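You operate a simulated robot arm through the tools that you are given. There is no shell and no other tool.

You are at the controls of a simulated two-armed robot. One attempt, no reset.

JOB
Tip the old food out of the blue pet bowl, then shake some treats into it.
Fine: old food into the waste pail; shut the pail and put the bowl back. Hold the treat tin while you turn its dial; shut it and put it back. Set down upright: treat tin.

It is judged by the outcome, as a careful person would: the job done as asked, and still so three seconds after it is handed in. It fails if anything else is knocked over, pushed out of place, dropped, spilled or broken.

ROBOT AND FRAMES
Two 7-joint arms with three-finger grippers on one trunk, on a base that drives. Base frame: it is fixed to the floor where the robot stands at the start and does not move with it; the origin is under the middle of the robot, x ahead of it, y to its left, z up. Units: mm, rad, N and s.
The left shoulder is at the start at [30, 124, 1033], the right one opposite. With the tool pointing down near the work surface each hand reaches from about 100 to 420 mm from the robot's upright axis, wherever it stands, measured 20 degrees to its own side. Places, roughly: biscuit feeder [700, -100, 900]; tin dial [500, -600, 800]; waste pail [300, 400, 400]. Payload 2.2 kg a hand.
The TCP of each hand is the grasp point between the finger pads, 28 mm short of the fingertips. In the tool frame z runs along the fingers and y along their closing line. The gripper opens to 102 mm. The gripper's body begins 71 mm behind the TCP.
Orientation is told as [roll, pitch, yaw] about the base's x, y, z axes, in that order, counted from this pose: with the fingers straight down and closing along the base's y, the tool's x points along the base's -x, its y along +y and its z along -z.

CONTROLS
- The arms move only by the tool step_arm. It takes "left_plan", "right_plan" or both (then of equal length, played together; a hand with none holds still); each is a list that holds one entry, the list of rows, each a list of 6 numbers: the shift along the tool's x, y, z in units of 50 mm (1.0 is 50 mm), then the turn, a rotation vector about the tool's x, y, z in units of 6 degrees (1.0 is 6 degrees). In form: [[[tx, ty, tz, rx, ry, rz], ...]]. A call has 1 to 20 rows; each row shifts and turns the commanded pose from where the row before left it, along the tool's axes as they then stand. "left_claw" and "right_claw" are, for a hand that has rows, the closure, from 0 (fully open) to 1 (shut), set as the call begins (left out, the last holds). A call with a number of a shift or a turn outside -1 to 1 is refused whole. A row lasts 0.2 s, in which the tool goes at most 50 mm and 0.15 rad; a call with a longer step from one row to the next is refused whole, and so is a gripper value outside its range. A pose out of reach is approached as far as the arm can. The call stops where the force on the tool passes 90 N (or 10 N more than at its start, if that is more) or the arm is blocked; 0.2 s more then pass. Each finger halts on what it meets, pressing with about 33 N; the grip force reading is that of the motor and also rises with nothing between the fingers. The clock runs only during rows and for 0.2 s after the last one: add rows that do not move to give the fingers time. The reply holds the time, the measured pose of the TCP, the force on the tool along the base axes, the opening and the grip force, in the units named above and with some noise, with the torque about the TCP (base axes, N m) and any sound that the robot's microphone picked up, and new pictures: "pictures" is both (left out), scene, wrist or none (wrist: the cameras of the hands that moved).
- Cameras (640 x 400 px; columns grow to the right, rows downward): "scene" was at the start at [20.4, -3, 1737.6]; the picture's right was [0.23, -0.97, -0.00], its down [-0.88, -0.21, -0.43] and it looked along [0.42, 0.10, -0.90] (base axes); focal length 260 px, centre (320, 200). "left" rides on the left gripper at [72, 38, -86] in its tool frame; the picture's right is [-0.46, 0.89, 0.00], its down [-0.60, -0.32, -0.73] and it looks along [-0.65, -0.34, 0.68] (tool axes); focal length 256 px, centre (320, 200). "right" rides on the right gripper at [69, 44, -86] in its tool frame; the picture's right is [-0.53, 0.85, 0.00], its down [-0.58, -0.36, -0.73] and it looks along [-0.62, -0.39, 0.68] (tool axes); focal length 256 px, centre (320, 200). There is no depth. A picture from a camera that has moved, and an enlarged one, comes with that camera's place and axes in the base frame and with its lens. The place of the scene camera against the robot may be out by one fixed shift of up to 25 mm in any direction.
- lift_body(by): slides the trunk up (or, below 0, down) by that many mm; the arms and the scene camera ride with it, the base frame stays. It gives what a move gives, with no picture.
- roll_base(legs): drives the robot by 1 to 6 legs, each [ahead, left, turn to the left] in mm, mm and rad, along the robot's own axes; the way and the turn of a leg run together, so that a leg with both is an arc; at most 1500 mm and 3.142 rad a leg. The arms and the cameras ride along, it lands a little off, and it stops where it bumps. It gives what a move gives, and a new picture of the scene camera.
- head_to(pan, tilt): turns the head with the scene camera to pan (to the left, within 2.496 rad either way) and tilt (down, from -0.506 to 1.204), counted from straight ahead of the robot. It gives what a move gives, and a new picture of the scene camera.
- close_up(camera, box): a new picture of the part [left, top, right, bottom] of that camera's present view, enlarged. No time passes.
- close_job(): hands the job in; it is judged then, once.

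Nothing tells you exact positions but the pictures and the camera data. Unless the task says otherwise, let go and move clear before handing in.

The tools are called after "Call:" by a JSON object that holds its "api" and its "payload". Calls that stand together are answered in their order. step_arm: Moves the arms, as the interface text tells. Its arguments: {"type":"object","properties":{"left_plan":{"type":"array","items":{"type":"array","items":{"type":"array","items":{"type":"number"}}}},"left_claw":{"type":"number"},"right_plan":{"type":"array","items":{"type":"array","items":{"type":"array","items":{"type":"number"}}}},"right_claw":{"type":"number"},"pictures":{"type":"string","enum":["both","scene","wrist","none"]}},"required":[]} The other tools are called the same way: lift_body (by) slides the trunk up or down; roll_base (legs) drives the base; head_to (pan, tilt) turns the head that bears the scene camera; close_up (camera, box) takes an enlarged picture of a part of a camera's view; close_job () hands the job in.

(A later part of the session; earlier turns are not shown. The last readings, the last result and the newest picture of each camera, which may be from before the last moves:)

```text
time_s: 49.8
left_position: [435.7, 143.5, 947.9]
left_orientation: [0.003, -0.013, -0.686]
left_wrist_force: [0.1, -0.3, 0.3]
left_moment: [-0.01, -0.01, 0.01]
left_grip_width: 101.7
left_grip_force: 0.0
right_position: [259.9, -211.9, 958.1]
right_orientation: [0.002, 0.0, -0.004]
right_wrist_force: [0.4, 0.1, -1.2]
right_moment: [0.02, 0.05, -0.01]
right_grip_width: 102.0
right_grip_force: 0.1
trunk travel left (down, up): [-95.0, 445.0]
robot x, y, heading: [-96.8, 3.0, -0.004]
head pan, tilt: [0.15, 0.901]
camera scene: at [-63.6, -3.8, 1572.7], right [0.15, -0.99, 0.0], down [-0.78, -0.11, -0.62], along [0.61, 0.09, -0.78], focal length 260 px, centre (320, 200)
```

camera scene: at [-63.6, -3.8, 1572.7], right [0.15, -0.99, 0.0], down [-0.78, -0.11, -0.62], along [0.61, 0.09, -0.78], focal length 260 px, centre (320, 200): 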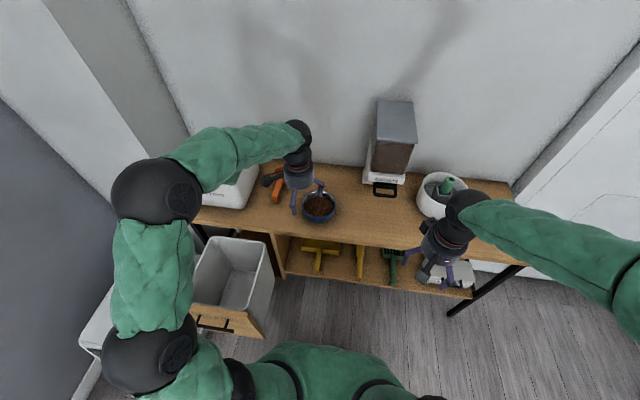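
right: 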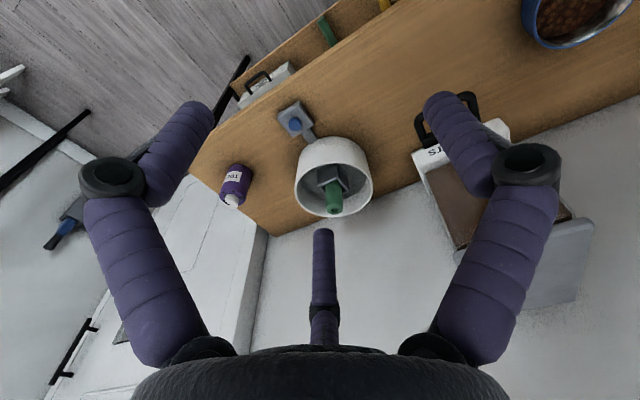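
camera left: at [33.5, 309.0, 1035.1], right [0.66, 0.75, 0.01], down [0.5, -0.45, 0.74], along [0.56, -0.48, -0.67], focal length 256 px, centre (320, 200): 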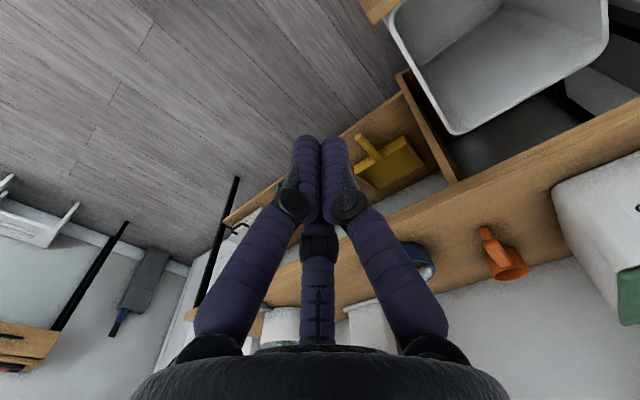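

I am now facing the bench with the left hand near the bowl at [436, 143, 948]. I will take wrist and scene pictures to measure the bowl.

Call:
{"api": "close_up", "payload": {"camera": "left", "box": [0, 0, 640, 399]}}

Call:
{"api": "close_up", "payload": {"camera": "right", "box": [0, 0, 640, 399]}}

Call:
{"api": "close_up", "payload": {"camera": "scene", "box": [240, 140, 400, 240]}}

```text
1.00 times, centred on (320, 200) of left (not enlarged: the box is as wide or as high as the picture)
camera zoom: at [403.3, 218.5, 1032.5], right [0.92, 0.39, 0.01], down [0.26, -0.62, 0.74], along [0.29, -0.68, -0.67], focal length 256 px, centre (320, 200)
```

zoom: 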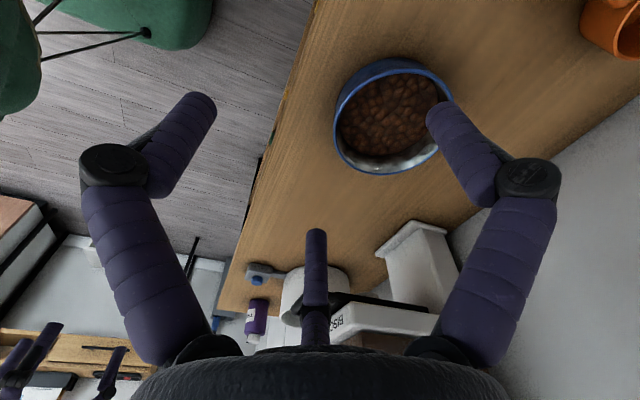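

```text
1.00 times, centred on (320, 200) of right (not enlarged: the box is as wide or as high as the picture)
camera zoom: at [191.0, -168.3, 1044.2], right [0.54, 0.84, 0.0], down [0.58, -0.37, 0.73], along [0.62, -0.39, -0.68], focal length 256 px, centre (320, 200)
```

zoom: 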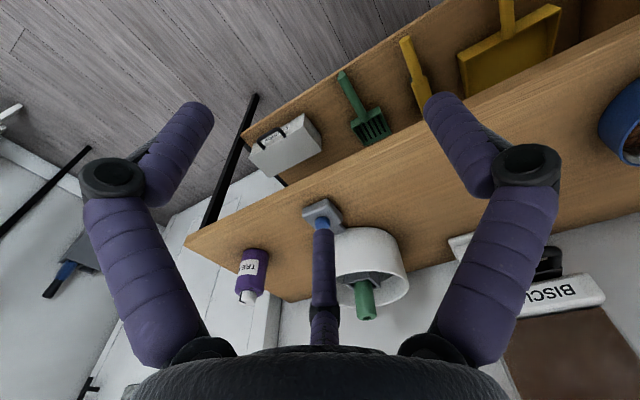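

```text
4.00 times, centred on (320, 190) of scene
camera zoom: at [-63.6, -3.8, 1572.7], right [0.15, -0.99, 0.0], down [-0.78, -0.11, -0.62], along [0.61, 0.09, -0.78], focal length 1042 px, centre (320, 240)
```

zoom: 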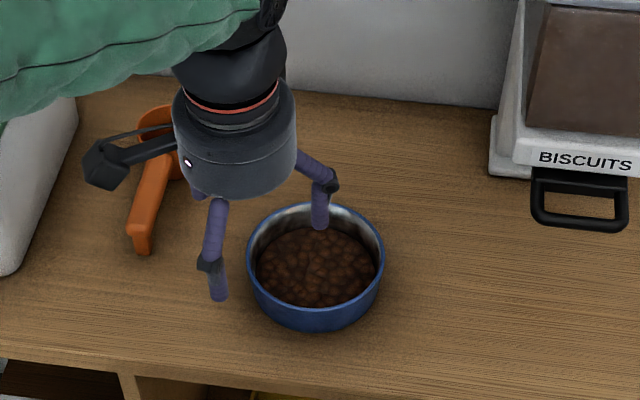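

The bowl's rim is about 130 mm across, centred near [532, 110], with the food 15–20 mm below the rim. I will drive ahead 100 mm, back to where I started, and look again from there for a second bearing.

Call:
{"api": "roll_base", "payload": {"legs": [[100, 0, 0]]}}

Call:
{"api": "close_up", "payload": {"camera": "left", "box": [200, 0, 520, 200]}}

Call:
{"api": "close_up", "payload": {"camera": "right", "box": [160, 60, 640, 340]}}

```text
time_s: 51.0
left_position: [538.1, 142.0, 947.2]
left_orientation: [-0.001, -0.013, -0.687]
left_wrist_force: [0.1, 0.0, 0.3]
left_moment: [0.01, 0.04, 0.05]
left_grip_width: 102.1
left_grip_force: 0.1
right_position: [361.4, -213.2, 957.9]
right_orientation: [0.002, 0.001, -0.006]
right_wrist_force: [0.6, -0.9, 0.7]
right_moment: [-0.02, 0.03, -0.01]
right_grip_width: 102.1
right_grip_force: 0.1
trunk travel left (down, up): [-95.0, 445.0]
robot x, y, heading: [4.6, 0.5, -0.007]
head pan, tilt: [0.15, 0.901]
camera scene: at [38.7, -4.3, 1572.7], right [0.14, -0.99, 0.0], down [-0.78, -0.11, -0.62], along [0.61, 0.09, -0.78], focal length 260 px, centre (320, 200)
```

scene: 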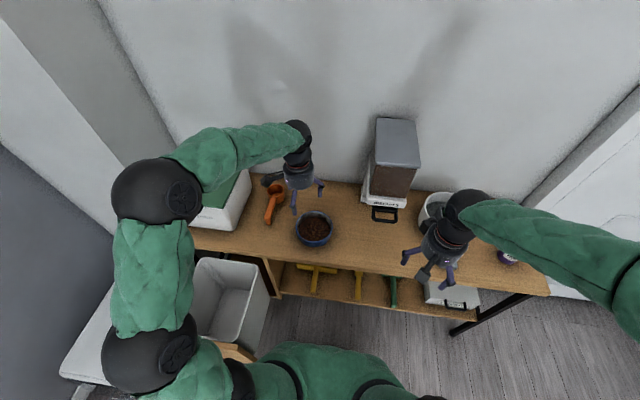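

```text
2.00 times, centred on (360, 100) of left
camera zoom: at [505.5, 217.2, 1031.9], right [0.92, 0.39, 0.01], down [0.26, -0.62, 0.74], along [0.29, -0.68, -0.67], focal length 512 px, centre (240, 400)
```

zoom: 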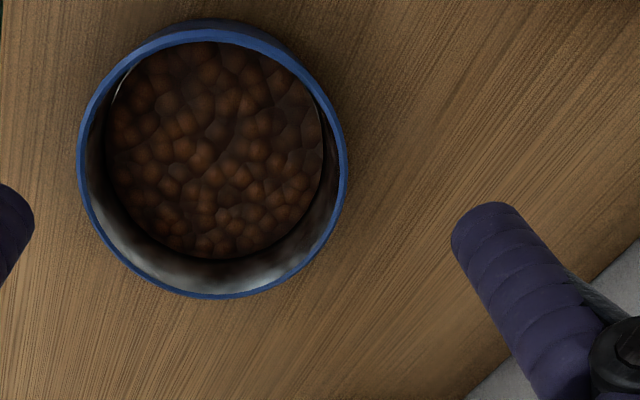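

```text
1.33 times, centred on (400, 200) of right
camera zoom: at [292.7, -169.1, 1043.9], right [0.54, 0.84, 0.0], down [0.58, -0.37, 0.73], along [0.61, -0.39, -0.68], focal length 341 px, centre (213, 200)
```

zoom: 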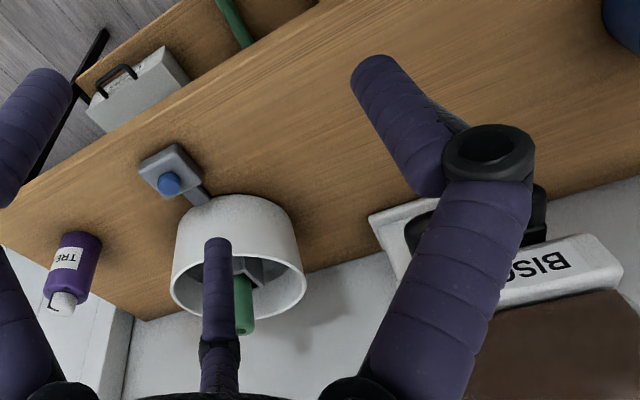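

Two views put the rim centre at about [536, 112, 776], radius 66. I will preset a narrower opening and move over the far-left rim at [576, 161], stopping 70 mm high to check the alignment.

Call:
{"api": "step_arm", "payload": {"left_plan": [[[-0.175, 0.395, 0.6, 0, 0, 0], [-0.175, 0.395, 0.6, 0, 0, 0], [0, 0, 0.5, 0, 0, 0], [0, 0, 0, 0, 0, 0]]], "left_claw": 0.55, "pictures": "both"}}

Call:
{"api": "close_up", "payload": {"camera": "scene", "box": [240, 160, 400, 260]}}

```text
time_s: 52.0
left_position: [580.1, 161.5, 860.9]
left_orientation: [0.003, -0.015, -0.687]
left_wrist_force: [0.4, 0.6, 1.0]
left_moment: [0.01, 0.0, 0.02]
left_grip_width: 45.9
left_grip_force: 0.1
right_position: [359.1, -213.6, 958.8]
right_orientation: [0.002, 0.0, -0.007]
right_wrist_force: [0.3, -0.6, -0.9]
right_moment: [-0.02, 0.02, -0.02]
right_grip_width: 101.9
right_grip_force: 0.0
trunk travel left (down, up): [-95.0, 445.0]
robot x, y, heading: [-1.7, 0.1, -0.009]
head pan, tilt: [0.15, 0.901]
camera scene: at [36.5, -4.2, 1572.8], right [0.14, -0.99, 0.0], down [-0.78, -0.11, -0.62], along [0.61, 0.09, -0.78], focal length 260 px, centre (320, 200)
camera left: at [547.4, 236.1, 946.0], right [0.92, 0.39, 0.01], down [0.26, -0.62, 0.74], along [0.29, -0.68, -0.67], focal length 256 px, centre (320, 200)
```

scene: 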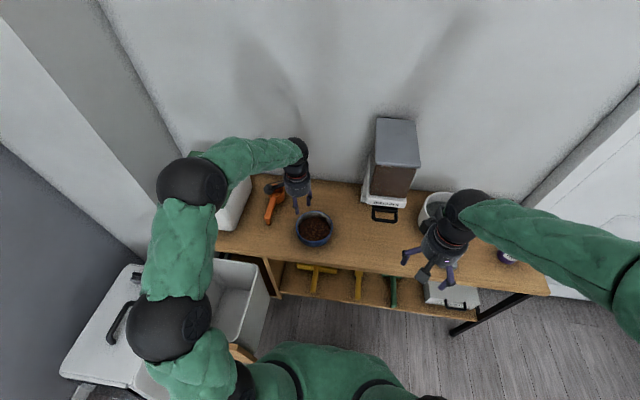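
left: 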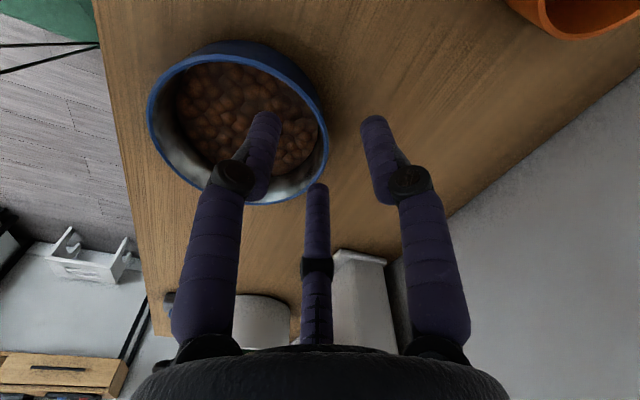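

```text
4.00 times, centred on (320, 210) of scene
camera zoom: at [36.5, -4.2, 1572.8], right [0.14, -0.99, 0.0], down [-0.78, -0.11, -0.62], along [0.61, 0.09, -0.78], focal length 1042 px, centre (320, 160)
```

zoom: 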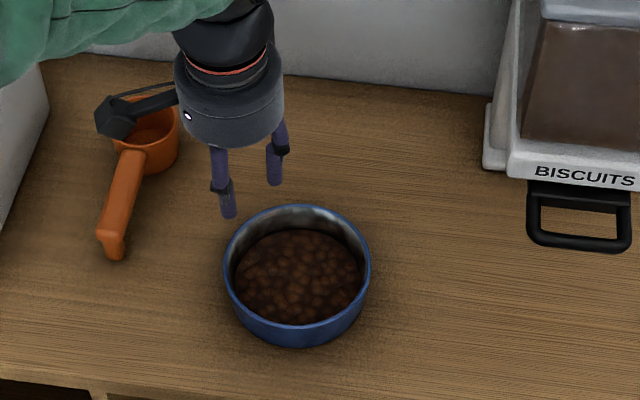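

The grip point lines up close to the rim. I will zoom in on the rim edge for a finer check.

Call:
{"api": "close_up", "payload": {"camera": "left", "box": [240, 40, 400, 140]}}

```text
4.00 times, centred on (320, 90) of left
camera zoom: at [547.4, 236.1, 946.0], right [0.92, 0.39, 0.01], down [0.26, -0.62, 0.74], along [0.29, -0.68, -0.67], focal length 1024 px, centre (320, 640)
```

zoom: 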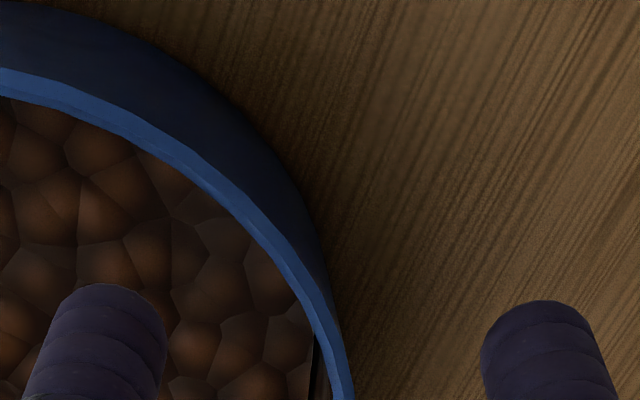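

The hand sits about 6 mm outside the rim, so I will correct inward and go down until the fingertips are about 15 mm below the rim.

Call:
{"api": "step_arm", "payload": {"left_plan": [[[0, -0.13, 0, 0, 0, 0], [0, 0, 0.5, 0, 0, 0], [0, 0, 0.5, 0, 0, 0], [0, 0, 0.45, 0, 0, 0], [0, 0, 0, 0, 0, 0]]], "pictures": "both"}}

Call:
{"api": "close_up", "payload": {"camera": "scene", "box": [260, 170, 380, 250]}}

Call:
{"api": "close_up", "payload": {"camera": "left", "box": [200, 60, 440, 210]}}

```text
time_s: 53.2
left_position: [573.5, 155.9, 782.9]
left_orientation: [-0.007, -0.002, -0.69]
left_wrist_force: [2.1, 0.8, 1.7]
left_moment: [-0.08, 0.22, 0.0]
left_grip_width: 48.9
left_grip_force: 0.7
right_position: [362.0, -212.2, 955.9]
right_orientation: [0.0, 0.004, -0.006]
right_wrist_force: [0.1, 1.2, -0.8]
right_moment: [-0.05, 0.09, -0.03]
right_grip_width: 102.3
right_grip_force: 0.0
trunk travel left (down, up): [-95.0, 445.0]
robot x, y, heading: [0.6, 1.7, -0.006]
head pan, tilt: [0.15, 0.901]
camera scene: at [41.0, -3.0, 1571.7], right [0.14, -0.99, 0.0], down [-0.78, -0.11, -0.62], along [0.61, 0.09, -0.79], focal length 260 px, centre (320, 200)
camera left: at [542.8, 231.3, 868.1], right [0.92, 0.39, 0.0], down [0.27, -0.62, 0.73], along [0.28, -0.68, -0.68], focal length 256 px, centre (320, 200)
```

scene: 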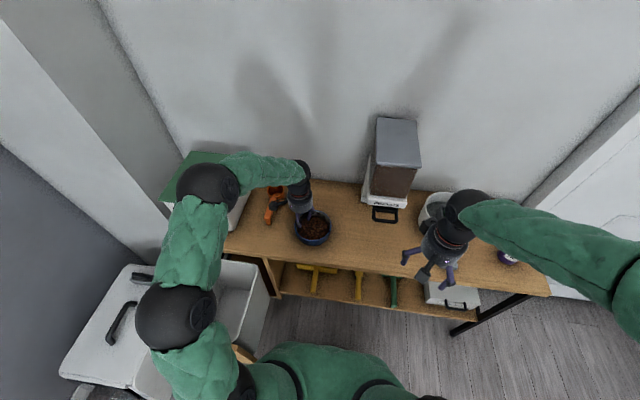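
left: 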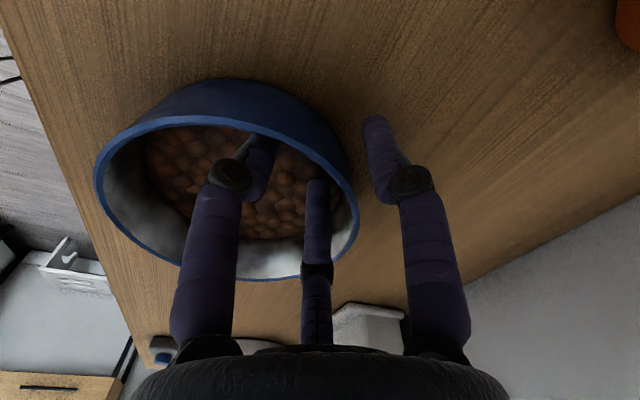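

```text
5.00 times, centred on (320, 210) of scene
camera zoom: at [41.0, -3.0, 1571.7], right [0.14, -0.99, 0.0], down [-0.78, -0.11, -0.62], along [0.61, 0.09, -0.79], focal length 1302 px, centre (320, 150)
```

zoom: 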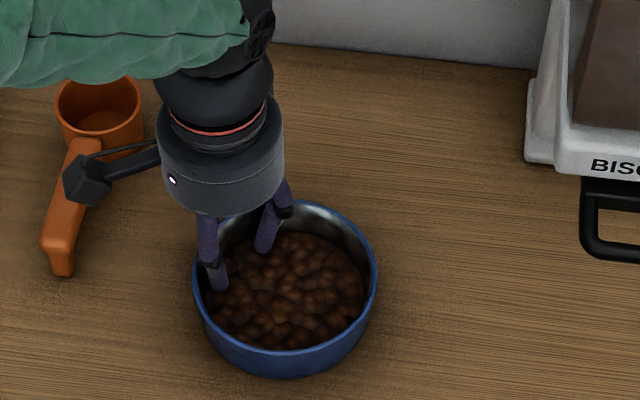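

```text
2.67 times, centred on (320, 135) of left
camera zoom: at [542.8, 231.3, 868.1], right [0.92, 0.39, 0.0], down [0.27, -0.62, 0.73], along [0.28, -0.68, -0.68], focal length 683 px, centre (320, 373)
```

zoom: 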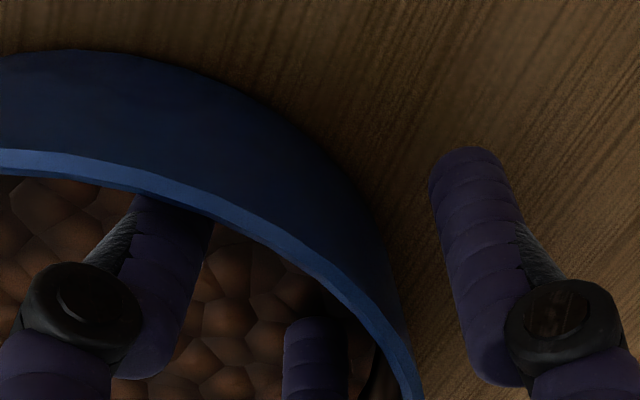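

The hand is at the rim with one side inside and one outside, but the readings show a slight disturbance. I will hold still for a moment and re-read before closing.

Call:
{"api": "step_arm", "payload": {"left_plan": [[[0, 0, 0, 0, 0, 0], [0, 0, 0, 0, 0, 0]]], "pictures": "none"}}

Call:
{"api": "close_up", "payload": {"camera": "scene", "box": [120, 130, 340, 280]}}

```text
time_s: 53.8
left_position: [574.3, 155.0, 789.6]
left_orientation: [0.003, -0.011, -0.687]
left_wrist_force: [-0.1, -0.3, 1.6]
left_moment: [-0.04, -0.02, -0.01]
left_grip_width: 46.0
left_grip_force: 0.1
right_position: [359.0, -212.6, 959.7]
right_orientation: [0.002, 0.001, -0.004]
right_wrist_force: [-0.8, -0.2, -0.7]
right_moment: [0.0, -0.01, -0.05]
right_grip_width: 102.0
right_grip_force: 0.0
trunk travel left (down, up): [-95.0, 445.0]
robot x, y, heading: [0.3, 3.4, -0.004]
head pan, tilt: [0.15, 0.901]
```

```text
2.67 times, centred on (230, 205) of scene
camera zoom: at [36.4, -4.4, 1572.7], right [0.14, -0.99, 0.0], down [-0.78, -0.11, -0.62], along [0.61, 0.09, -0.78], focal length 695 px, centre (560, 187)
```

zoom: 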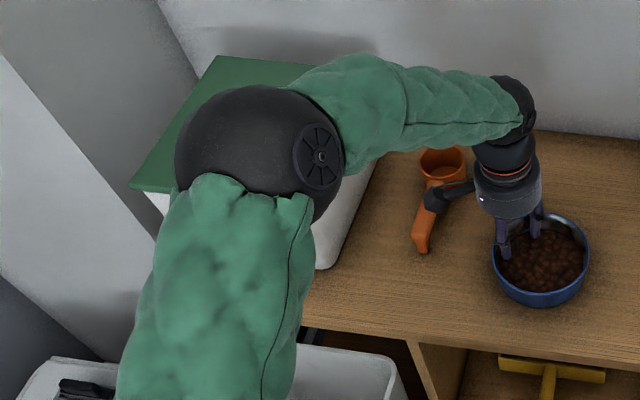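

It settled at z 789.6 with no contact force, so the disturbance was only sway. Now I will close on the rim.

Call:
{"api": "step_arm", "payload": {"left_plan": [[[0, 0, 0, 0, 0, 0], [0, 0, 0, 0, 0, 0], [0, 0, 0, 0, 0, 0], [0, 0, 0, 0, 0, 0]]], "left_claw": 1.0, "pictures": "both"}}

Call:
{"api": "close_up", "payload": {"camera": "scene", "box": [260, 170, 380, 250]}}

```text
time_s: 54.8
left_position: [575.2, 154.3, 790.4]
left_orientation: [0.003, -0.017, -0.687]
left_wrist_force: [0.5, 2.9, 10.5]
left_moment: [-0.85, 0.74, -0.08]
left_grip_width: 10.3
left_grip_force: 33.0
right_position: [358.8, -212.9, 959.5]
right_orientation: [-0.001, 0.0, -0.005]
right_wrist_force: [0.0, -0.3, -0.1]
right_moment: [-0.04, 0.03, 0.01]
right_grip_width: 102.0
right_grip_force: 0.0
trunk travel left (down, up): [-95.0, 445.0]
robot x, y, heading: [0.8, 4.8, -0.008]
head pan, tilt: [0.15, 0.901]
camera scene: at [36.0, -4.1, 1572.9], right [0.14, -0.99, 0.0], down [-0.78, -0.11, -0.62], along [0.61, 0.09, -0.78], focal length 260 px, centre (320, 200)
camera left: at [542.9, 230.5, 876.0], right [0.92, 0.39, 0.01], down [0.26, -0.62, 0.74], along [0.29, -0.68, -0.67], focal length 256 px, centre (320, 200)
```

scene: 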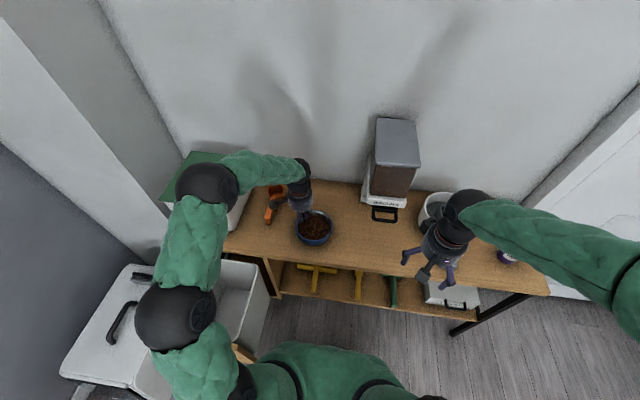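
left: 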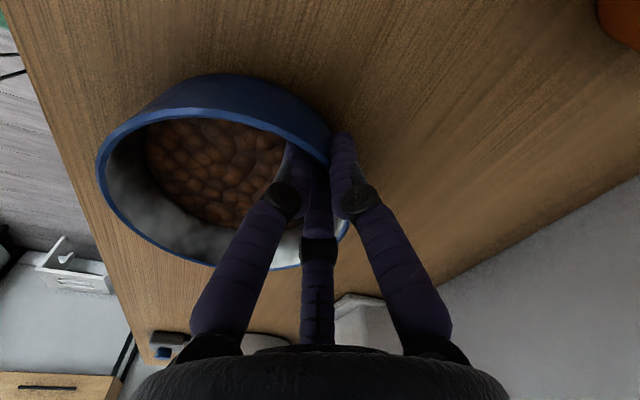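

```text
5.00 times, centred on (320, 210) of scene
camera zoom: at [36.0, -4.1, 1572.9], right [0.14, -0.99, 0.0], down [-0.78, -0.11, -0.62], along [0.61, 0.09, -0.78], focal length 1302 px, centre (320, 150)
```

zoom: 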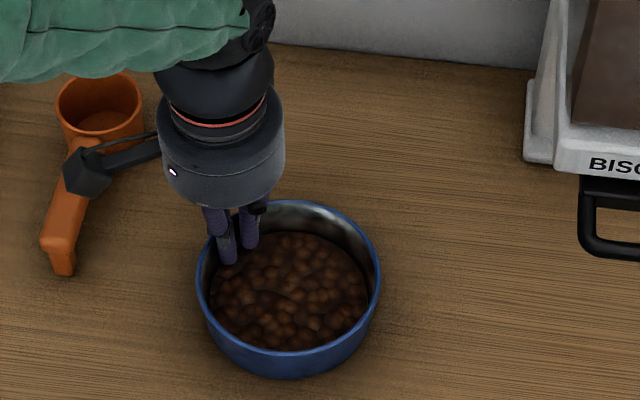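

The grip closed on the wall at 10 mm width and 33 N, with the bowl still level. I will lift it slightly and check that it hangs level and holds.

Call:
{"api": "step_arm", "payload": {"left_plan": [[[0, 0, -0.1, 0, 0, 0], [0, 0, -0.1, 0, 0, 0], [0, 0, -0.15, 0, 0, 0], [0, 0, -0.15, 0, 0, 0], [0, 0, 0, 0, 0, 0]]], "pictures": "wrist"}}

Call:
{"api": "close_up", "payload": {"camera": "scene", "box": [260, 170, 380, 250]}}

```text
time_s: 56.0
left_position: [573.6, 155.9, 815.5]
left_orientation: [-0.001, -0.011, -0.686]
left_wrist_force: [0.0, -0.7, -0.8]
left_moment: [0.06, -0.07, 0.05]
left_grip_width: 8.5
left_grip_force: 33.0
right_position: [360.0, -213.1, 957.6]
right_orientation: [0.001, 0.0, -0.005]
right_wrist_force: [-0.1, 0.4, 0.8]
right_moment: [-0.01, 0.03, 0.01]
right_grip_width: 102.4
right_grip_force: 0.1
trunk travel left (down, up): [-95.0, 445.0]
robot x, y, heading: [0.1, 2.5, -0.005]
head pan, tilt: [0.15, 0.901]
camera left: at [541.0, 230.9, 900.8], right [0.92, 0.39, 0.01], down [0.26, -0.62, 0.74], along [0.29, -0.68, -0.67], focal length 256 px, centre (320, 200)
```

left: 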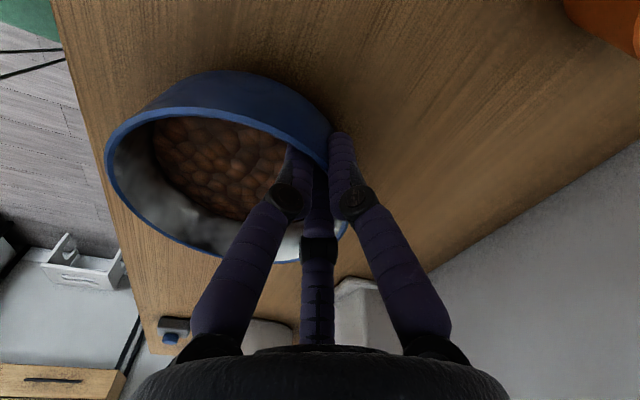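

```text
5.00 times, centred on (320, 210) of scene
camera zoom: at [36.9, -4.3, 1572.8], right [0.14, -0.99, 0.0], down [-0.78, -0.11, -0.62], along [0.61, 0.09, -0.78], focal length 1302 px, centre (320, 150)
```

zoom: 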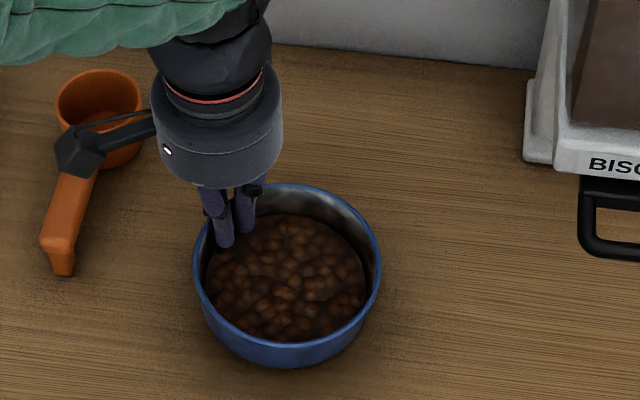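

The bowl lifts cleanly and stays level. I will raise it to about z 900, then back away, shift left and turn toward the pail.

Call:
{"api": "step_arm", "payload": {"left_plan": [[[0, 0, -0.2, 0, 0, 0], [0, 0, -0.3, 0, 0, 0], [0, 0, -0.3, 0, 0, 0], [0, 0, -0.3, 0, 0, 0], [0, 0, -0.3, 0, 0, 0], [0, 0, -0.2, 0, 0, 0], [0, 0, 0, 0, 0, 0]]], "pictures": "wrist"}}

Call:
{"api": "roll_base", "payload": {"legs": [[-311, 0, 0], [0, 169, 0], [0, 0, 0.44]]}}

Call:
{"api": "close_up", "payload": {"camera": "left", "box": [0, 0, 640, 399]}}

```text
time_s: 57.6
left_position: [572.0, 156.9, 896.0]
left_orientation: [0.002, -0.012, -0.687]
left_wrist_force: [0.2, 0.4, -1.7]
left_moment: [0.08, -0.05, -0.04]
left_grip_width: 8.3
left_grip_force: 33.1
right_position: [358.4, -214.9, 957.9]
right_orientation: [0.002, 0.002, -0.006]
right_wrist_force: [0.3, -0.4, 0.2]
right_moment: [0.02, -0.01, -0.01]
right_grip_width: 102.1
right_grip_force: 0.1
trunk travel left (down, up): [-95.0, 445.0]
robot x, y, heading: [2.4, -0.5, -0.003]
head pan, tilt: [0.15, 0.901]
camera left: at [539.3, 231.2, 980.8], right [0.92, 0.39, 0.01], down [0.26, -0.62, 0.74], along [0.29, -0.68, -0.67], focal length 256 px, centre (320, 200)
```

left: 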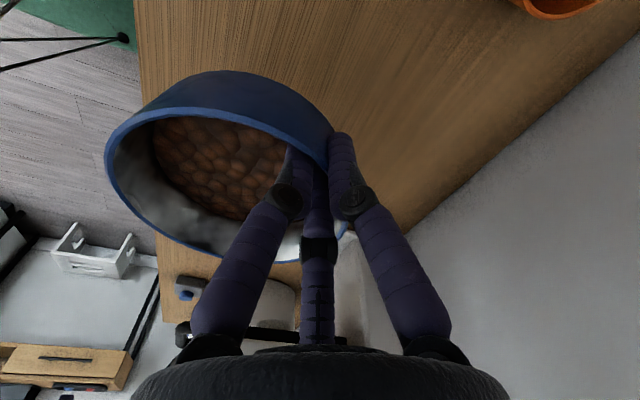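

```text
time_s: 62.0
left_position: [152.8, 554.5, 896.8]
left_orientation: [0.003, -0.013, -0.25]
left_wrist_force: [-0.4, 0.4, -2.4]
left_moment: [0.07, -0.01, 0.03]
left_grip_width: 8.7
left_grip_force: 33.4
right_position: [117.6, 131.4, 958.3]
right_orientation: [0.0, 0.002, 0.433]
right_wrist_force: [0.4, 0.4, 0.5]
right_moment: [0.02, -0.01, 0.0]
right_grip_width: 102.0
right_grip_force: 0.0
trunk travel left (down, up): [-95.0, 445.0]
robot x, y, heading: [-297.9, 175.7, 0.434]
head pan, tilt: [0.15, 0.901]
camera scene: at [-272.2, 185.8, 1572.8], right [0.55, -0.83, 0.0], down [-0.65, -0.43, -0.62], along [0.52, 0.34, -0.78], focal length 260 px, centre (320, 200)
```

scene: 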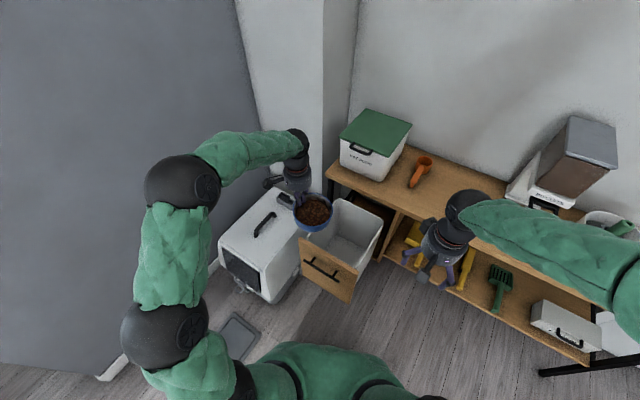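

```text
1.00 times, centred on (320, 200) of left (not enlarged: the box is as wide or as high as the picture)
camera zoom: at [91.1, 609.2, 980.5], right [0.67, 0.74, 0.01], down [0.5, -0.46, 0.74], along [0.55, -0.49, -0.67], focal length 256 px, centre (320, 200)
```

zoom: 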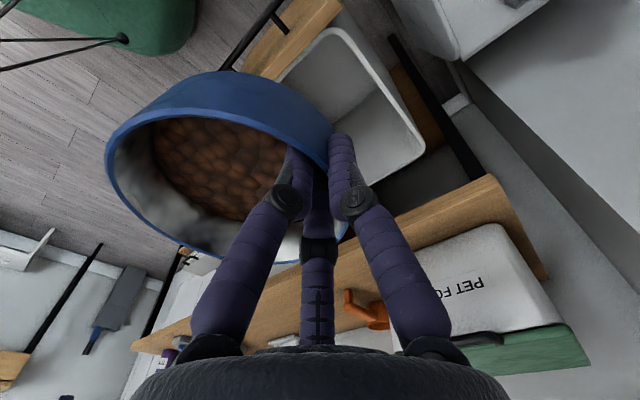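

I am beside the pail with the bowl still full and level. I will bring the bowl over the pail's middle near [285, 425], then lower the trunk the remaining 95 mm.

Call:
{"api": "step_arm", "payload": {"left_plan": [[[-0.2, -0.115, 0, 0, 0, 0], [-0.4, -0.231, 0, 0, 0, 0], [-0.4, -0.231, -0.1, 0, 0, 0], [-0.4, -0.231, -0.1, 0, 0, 0], [-0.4, -0.231, -0.1, 0, 0, 0], [-0.4, -0.231, -0.1, 0, 0, 0], [-0.4, -0.231, -0.1, 0, 0, 0], [-0.4, -0.231, 0, 0, 0, 0], [-0.2, -0.115, 0, 0, 0, 0], [0, 0, 0, 0, 0, 0]]], "pictures": "none"}}

Call:
{"api": "lift_body", "payload": {"by": -93}}

Call:
{"api": "head_to", "payload": {"pan": 0.1, "tilt": 0.8}}

Call:
{"api": "close_up", "payload": {"camera": "left", "box": [0, 0, 640, 399]}}

```text
time_s: 64.2
left_position: [283.7, 426.9, 923.8]
left_orientation: [0.001, -0.01, -0.251]
left_wrist_force: [0.4, 0.5, -2.0]
left_moment: [0.13, -0.02, -0.04]
left_grip_width: 8.0
left_grip_force: 32.8
right_position: [116.6, 130.2, 957.8]
right_orientation: [0.002, 0.002, 0.433]
right_wrist_force: [0.3, -0.3, 0.5]
right_moment: [-0.03, -0.01, -0.02]
right_grip_width: 101.7
right_grip_force: 0.1
trunk travel left (down, up): [-95.0, 445.0]
robot x, y, heading: [-301.0, 168.6, 0.437]
head pan, tilt: [0.15, 0.901]
```

```text
time_s: 65.4
left_position: [282.9, 426.9, 830.9]
left_orientation: [0.001, -0.015, -0.25]
left_wrist_force: [0.0, -0.7, -1.2]
left_moment: [0.14, -0.03, -0.04]
left_grip_width: 8.5
left_grip_force: 32.6
right_position: [116.7, 130.3, 865.1]
right_orientation: [0.002, 0.0, 0.432]
right_wrist_force: [0.0, -0.9, -0.1]
right_moment: [-0.02, -0.03, 0.02]
right_grip_width: 102.2
right_grip_force: 0.0
trunk travel left (down, up): [-2.0, 538.0]
robot x, y, heading: [-299.9, 174.9, 0.432]
head pan, tilt: [0.15, 0.901]
```

```text
time_s: 66.1
left_position: [283.0, 426.3, 829.9]
left_orientation: [0.002, -0.012, -0.25]
left_wrist_force: [-0.3, -0.8, -2.2]
left_moment: [0.07, -0.04, -0.01]
left_grip_width: 8.5
left_grip_force: 32.7
right_position: [116.8, 131.4, 865.2]
right_orientation: [0.002, 0.001, 0.435]
right_wrist_force: [0.4, -0.3, -0.2]
right_moment: [0.02, 0.03, -0.01]
right_grip_width: 102.0
right_grip_force: 0.0
trunk travel left (down, up): [-2.0, 538.0]
robot x, y, heading: [-298.8, 171.4, 0.437]
head pan, tilt: [0.099, 0.799]
camera scene: at [-265.6, 184.8, 1487.7], right [0.51, -0.86, 0.0], down [-0.62, -0.36, -0.7], along [0.6, 0.35, -0.72], focal length 260 px, centre (320, 200)
```

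scene: 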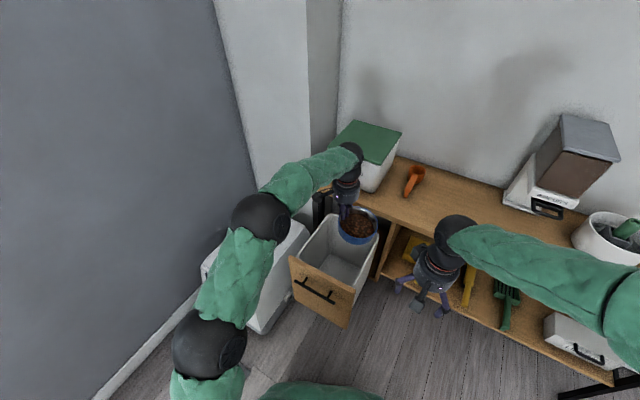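

```text
1.00 times, centred on (320, 200) of left (not enlarged: the box is as wide or as high as the picture)
camera zoom: at [221.8, 480.9, 915.5], right [0.67, 0.74, 0.01], down [0.5, -0.46, 0.74], along [0.55, -0.49, -0.67], focal length 256 px, centre (320, 200)
```

zoom: 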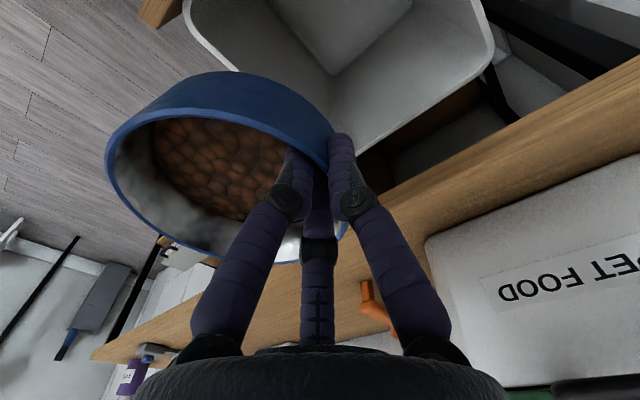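

The bowl is over the pail but close to its right wall, where the lip will swing first. I will shift the base slightly left so the lip stays over the opening as it tips.

Call:
{"api": "roll_base", "payload": {"legs": [[10, 45, 0]]}}

```text
time_s: 67.0
left_position: [275.0, 471.8, 828.6]
left_orientation: [0.001, -0.012, -0.25]
left_wrist_force: [0.3, -0.5, -2.0]
left_moment: [0.06, -0.02, 0.03]
left_grip_width: 8.1
left_grip_force: 33.2
right_position: [108.6, 176.3, 866.0]
right_orientation: [-0.001, 0.001, 0.433]
right_wrist_force: [0.5, 0.7, 0.3]
right_moment: [0.02, 0.04, 0.02]
right_grip_width: 101.9
right_grip_force: 0.0
trunk travel left (down, up): [-2.0, 538.0]
robot x, y, heading: [-306.6, 218.6, 0.43]
head pan, tilt: [0.099, 0.799]
camera scene: at [-275.0, 230.5, 1487.7], right [0.51, -0.86, 0.0], down [-0.62, -0.36, -0.7], along [0.6, 0.35, -0.72], focal length 260 px, centre (320, 200)
```

scene: 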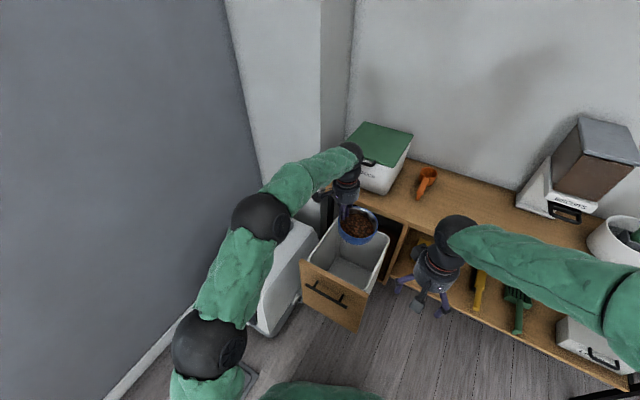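

The grip is over [275, 472] and the bowl over the pail's middle. Now I will tip the first 60° slowly and look.

Call:
{"api": "step_arm", "payload": {"left_plan": [[[0, 0, 0, -0.6, 0, 0], [0, 0, 0, -0.8, 0, 0], [0, 0, 0, -0.8, 0, 0], [0, 0, 0, -0.8, 0, 0], [0, 0, 0, -0.8, 0, 0], [0, 0, 0, -0.8, 0, 0], [0, 0, 0, -0.8, 0, 0], [0, 0, 0, -0.8, 0, 0], [0, 0, 0, -0.8, 0, 0], [0, 0, 0, -0.8, 0, 0], [0, 0, 0, -0.8, 0, 0], [0, 0, 0, -0.8, 0, 0], [0, 0, 0, -0.6, 0, 0], [0, 0, 0, 0, 0, 0]]], "pictures": "both"}}

Call:
{"api": "close_up", "payload": {"camera": "scene", "box": [260, 160, 440, 340]}}

```text
time_s: 70.0
left_position: [275.1, 470.8, 830.6]
left_orientation: [1.048, -0.012, -0.251]
left_wrist_force: [-0.2, -0.6, -2.5]
left_moment: [-0.01, 0.01, -0.03]
left_grip_width: 8.3
left_grip_force: 32.9
right_position: [108.1, 175.6, 865.2]
right_orientation: [0.002, 0.002, 0.433]
right_wrist_force: [0.1, 0.4, -0.6]
right_moment: [0.01, -0.01, -0.01]
right_grip_width: 102.0
right_grip_force: 0.0
trunk travel left (down, up): [-2.0, 538.0]
robot x, y, heading: [-306.2, 219.9, 0.439]
head pan, tilt: [0.099, 0.799]
camera scene: at [-274.8, 229.3, 1487.7], right [0.51, -0.86, 0.0], down [-0.62, -0.36, -0.7], along [0.6, 0.35, -0.72], focal length 260 px, centre (320, 200)
camera left: at [189.7, 434.2, 905.9], right [0.55, 0.31, 0.77], down [0.39, -0.92, 0.1], along [0.74, 0.25, -0.63], focal length 256 px, centre (320, 200)
```

scene: 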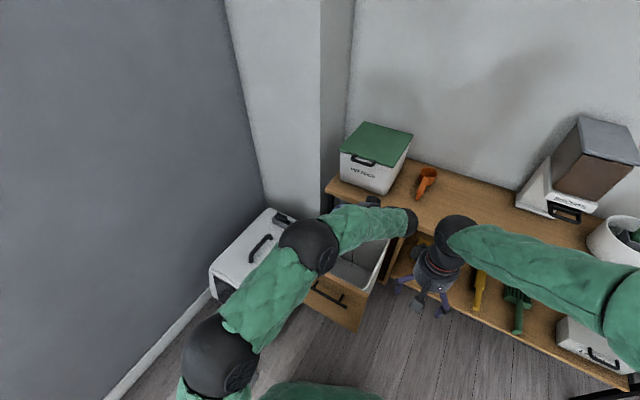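
left: 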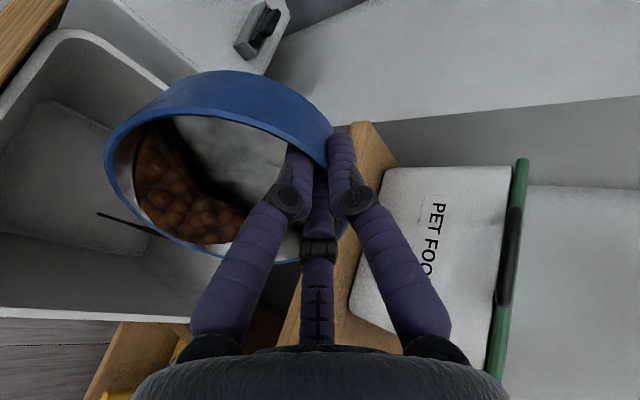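

```text
2.22 times, centred on (350, 250) of scene
camera zoom: at [-274.8, 229.3, 1487.7], right [0.51, -0.86, 0.0], down [-0.62, -0.36, -0.7], along [0.6, 0.35, -0.72], focal length 579 px, centre (253, 89)
```

zoom: 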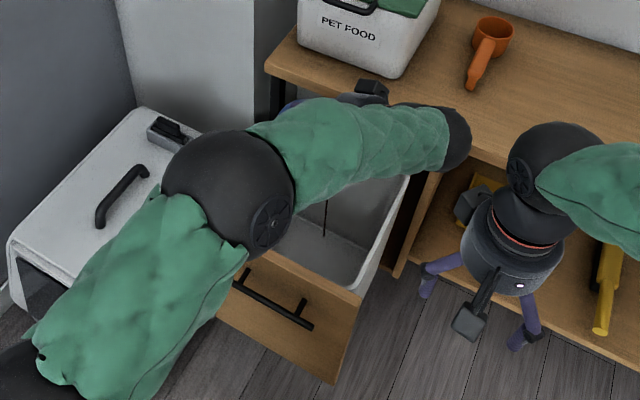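

A thin dark stream is already falling into the pail, so the aim is good. I will tip further to about 126° while drifting the hand to keep the lip over the opening.

Call:
{"api": "step_arm", "payload": {"left_plan": [[[0, 0, 0, 0, 0, 0], [0, -0.055, -0.095, -1, 0, 0], [0, -0.045, -0.1, -1, 0, 0], [0, -0.034, -0.105, -1, 0, 0], [0, -0.023, -0.108, -1, 0, 0], [0, -0.011, -0.109, -1, 0, 0], [0, 0, -0.11, -1, 0, 0], [0, 0.011, -0.109, -1, 0, 0], [0, 0.023, -0.108, -1, 0, 0], [0, 0.034, -0.105, -1, 0, 0], [0, 0.045, -0.1, -1, 0, 0], [0, 0.055, -0.095, -1, 0, 0], [0, 0, 0, 0, 0, 0], [0, 0, 0, 0, 0, 0]]], "pictures": "both"}}

Call:
{"api": "close_up", "payload": {"camera": "scene", "box": [260, 160, 440, 340]}}

```text
time_s: 73.0
left_position: [265.2, 415.6, 832.2]
left_orientation: [2.197, -0.011, -0.255]
left_wrist_force: [0.7, 1.0, -1.9]
left_moment: [-0.08, 0.05, 0.01]
left_grip_width: 8.5
left_grip_force: 33.0
left hand out of reach, approached as far as the arm can: row 12
right_position: [107.1, 175.1, 865.3]
right_orientation: [0.001, 0.0, 0.433]
right_wrist_force: [0.2, 0.5, 0.0]
right_moment: [0.02, -0.04, 0.03]
right_grip_width: 101.9
right_grip_force: 0.2
trunk travel left (down, up): [-2.0, 538.0]
robot x, y, heading: [-307.2, 217.1, 0.435]
head pan, tilt: [0.099, 0.799]
camera scene: at [-274.9, 229.3, 1487.7], right [0.51, -0.86, 0.0], down [-0.62, -0.36, -0.7], along [0.6, 0.35, -0.72], focal length 260 px, centre (320, 200)
camera left: at [172.1, 343.6, 812.3], right [0.31, -0.62, 0.72], down [0.49, -0.55, -0.68], along [0.81, 0.57, 0.13], focal length 256 px, centre (320, 200)
```

scene: 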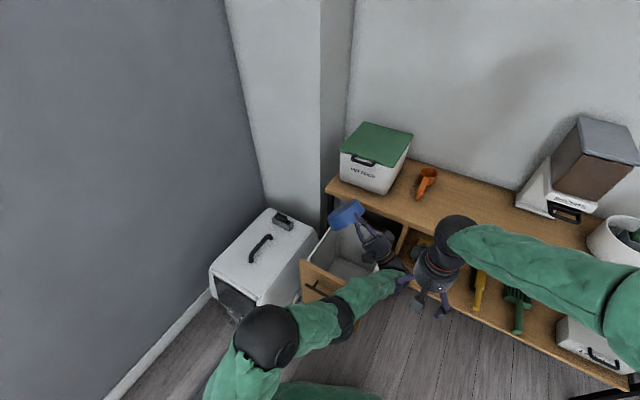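
left: 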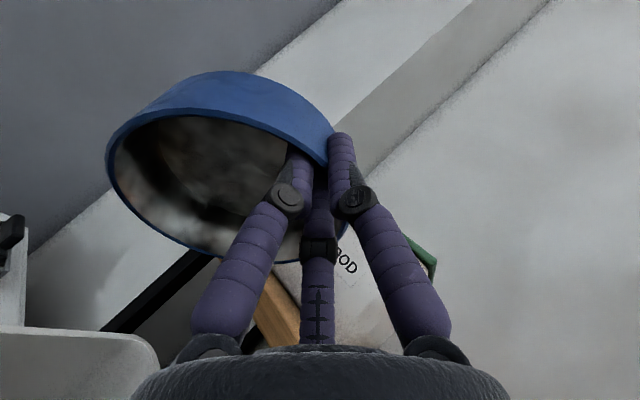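

```text
2.22 times, centred on (350, 250) of scene
camera zoom: at [-274.9, 229.3, 1487.7], right [0.51, -0.86, 0.0], down [-0.62, -0.36, -0.7], along [0.6, 0.35, -0.72], focal length 579 px, centre (253, 89)
```

zoom: 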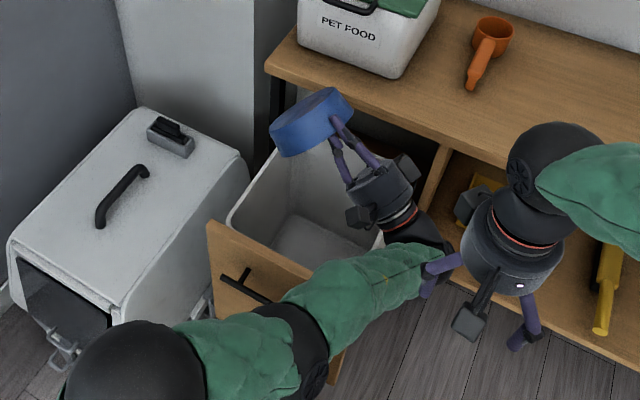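

The bowl looks empty now. I will zoom in on its inside and on the pail's inside to confirm where the food went.

Call:
{"api": "close_up", "payload": {"camera": "left", "box": [90, 60, 350, 270]}}

Call:
{"api": "close_up", "payload": {"camera": "scene", "box": [310, 200, 400, 290]}}

```text
1.90 times, centred on (220, 165) of left
camera zoom: at [172.1, 343.6, 812.3], right [0.31, -0.62, 0.72], down [0.49, -0.55, -0.68], along [0.81, 0.57, 0.13], focal length 488 px, centre (510, 267)
```

zoom: 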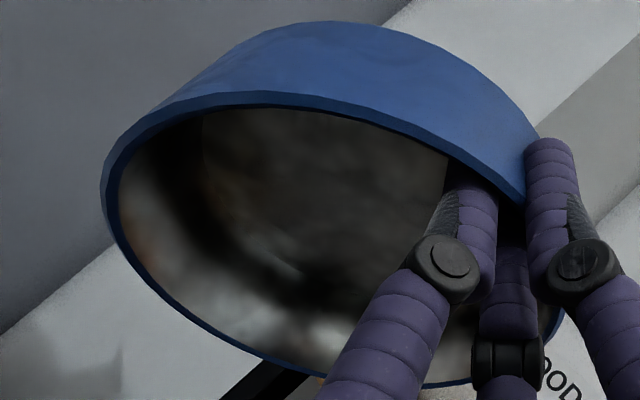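

```text
4.44 times, centred on (355, 245) of scene
camera zoom: at [-274.9, 229.3, 1487.7], right [0.51, -0.86, 0.0], down [-0.62, -0.36, -0.7], along [0.6, 0.35, -0.72], focal length 1158 px, centre (164, 0)
```

zoom: 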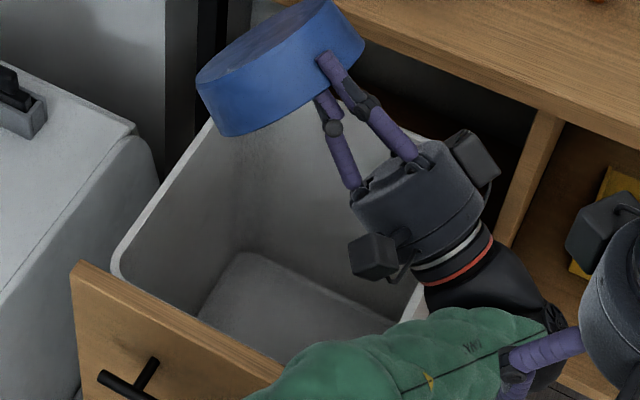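

The bowl's steel inside shows no kibble left, and the food probably lies in the part of the pail hidden by the hand. I will give it a few small shakes to be sure, then turn it upright again.

Call:
{"api": "step_arm", "payload": {"left_plan": [[[0, 0, 0.2, 0, 0, 0], [0, 0, -0.4, 0, 0, 0], [0, 0, 0.4, 0, 0, 0], [0, 0, -0.4, 0, 0, 0], [0, 0, 0.2, 0, 0, 0], [0, 0, 0, 0, 0, 0], [0, 0, 0, 0, 0, 0]]], "pictures": "none"}}

Call:
{"api": "step_arm", "payload": {"left_plan": [[[0, 0, 0, 1, 0, 0], [0, 0, 0, 1, 0, 0], [0, 0, 0, 1, 0, 0], [0, 0, 0, 1, 0, 0], [0, 0, 0, 1, 0, 0], [0, 0, 0, 1, 0, 0], [0, 0, 0, 1, 0, 0], [0, 0, 0, 1, 0, 0], [0, 0, 0, 1, 0, 0], [0, 0, 0, 1, 0, 0], [0, 0, 0, 1, 0, 0], [0, 0, 0, 1, 0, 0], [0, 0, 0, 1, 0, 0], [0, 0, 0, 1, 0, 0], [0, 0, 0, 1, 0, 0], [0, 0, 0, 1, 0, 0], [0, 0, 0, 1, 0, 0], [0, 0, 0, 1, 0, 0], [0, 0, 0, 1, 0, 0], [0, 0, 0, 1, 0, 0]]], "pictures": "both"}}

```text
time_s: 74.6
left_position: [269.5, 419.0, 834.6]
left_orientation: [2.2, -0.011, -0.249]
left_wrist_force: [-0.1, -0.4, -2.2]
left_moment: [-0.12, 0.03, -0.01]
left_grip_width: 8.5
left_grip_force: 33.0
left hand out of reach, approached as far as the arm can: row 2
right_position: [107.4, 174.7, 864.6]
right_orientation: [0.001, 0.002, 0.433]
right_wrist_force: [0.5, 0.1, 0.5]
right_moment: [0.01, 0.04, -0.02]
right_grip_width: 102.2
right_grip_force: 0.0
trunk travel left (down, up): [-2.0, 538.0]
robot x, y, heading: [-304.4, 213.9, 0.431]
head pan, tilt: [0.099, 0.799]
```

```text
time_s: 75.7
left_position: [267.5, 423.8, 821.2]
left_orientation: [1.762, 0.013, -0.243]
left_wrist_force: [0.1, 0.5, -1.4]
left_moment: [-0.05, 0.04, -0.02]
left_grip_width: 8.2
left_grip_force: 32.5
right_position: [110.5, 172.8, 871.1]
right_orientation: [-0.001, -0.009, 0.431]
right_wrist_force: [1.0, -5.2, 2.6]
right_moment: [0.17, 0.08, 0.08]
right_grip_width: 101.7
right_grip_force: 0.1
trunk travel left (down, up): [-2.0, 538.0]
robot x, y, heading: [-307.6, 214.8, 0.43]
head pan, tilt: [0.099, 0.799]
stopped in row 5 (right hand): the force on the tool passed its limit at 108 N (the readings are from after the stop); the commanded pose is now the measured one
camera scene: at [-274.6, 229.3, 1487.7], right [0.51, -0.86, 0.0], down [-0.62, -0.36, -0.7], along [0.6, 0.35, -0.72], focal length 260 px, centre (320, 200)
camera left: at [175.8, 351.2, 843.3], right [0.42, -0.28, 0.86], down [0.42, -0.78, -0.46], along [0.8, 0.56, -0.21], focal length 256 px, centre (320, 200)
```

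scene: 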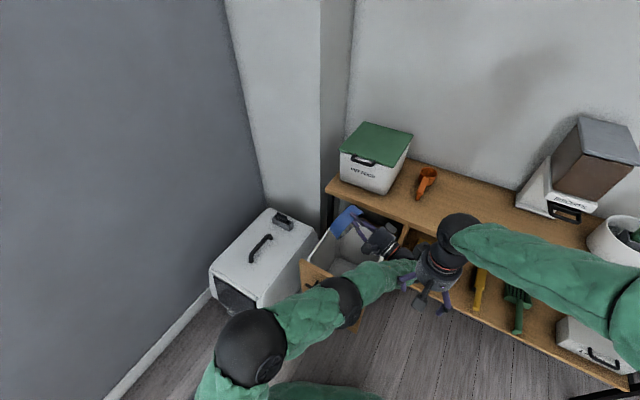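
left: 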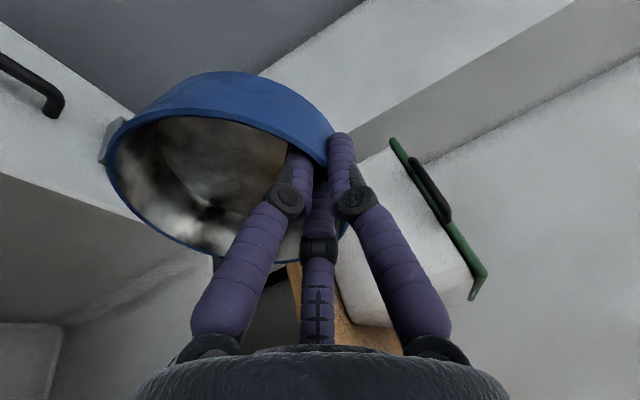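

My left wrist brushed against the right hand while untilting. I will move the right hand well away to the right before continuing.

Call:
{"api": "step_arm", "payload": {"right_plan": [[[0, -0.4, 0, 0, 0, 0], [0, -0.8, 0, 0, 0, 0], [0, -0.8, 0, 0, 0, 0], [0, -0.8, 0, 0, 0, 0], [0, -0.8, 0, 0, 0, 0], [0, -0.4, 0, 0, 0, 0], [0, 0, 0, 0, 0, 0]]], "pictures": "scene"}}

```text
time_s: 77.3
left_position: [267.3, 423.4, 822.1]
left_orientation: [1.762, 0.01, -0.246]
left_wrist_force: [0.2, -0.3, -2.1]
left_moment: [-0.08, 0.0, 0.05]
left_grip_width: 8.3
left_grip_force: 32.7
right_position: [194.5, -8.8, 872.2]
right_orientation: [-0.001, -0.009, 0.431]
right_wrist_force: [0.5, 0.1, 0.2]
right_moment: [-0.03, 0.0, -0.02]
right_grip_width: 102.0
right_grip_force: 0.1
trunk travel left (down, up): [-2.0, 538.0]
robot x, y, heading: [-307.1, 221.2, 0.434]
head pan, tilt: [0.099, 0.799]
camera scene: at [-274.9, 229.3, 1487.7], right [0.51, -0.86, 0.0], down [-0.62, -0.36, -0.7], along [0.6, 0.35, -0.72], focal length 260 px, centre (320, 200)
```

scene: 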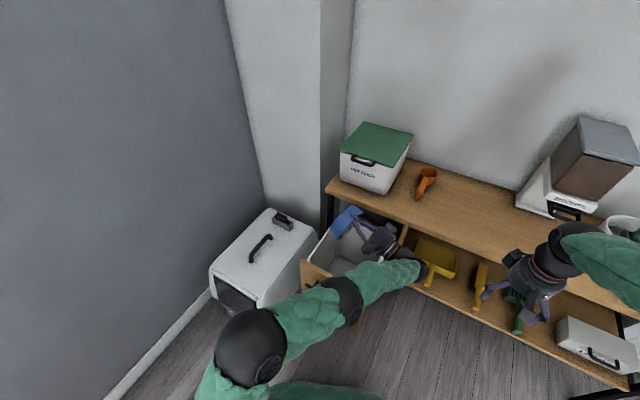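

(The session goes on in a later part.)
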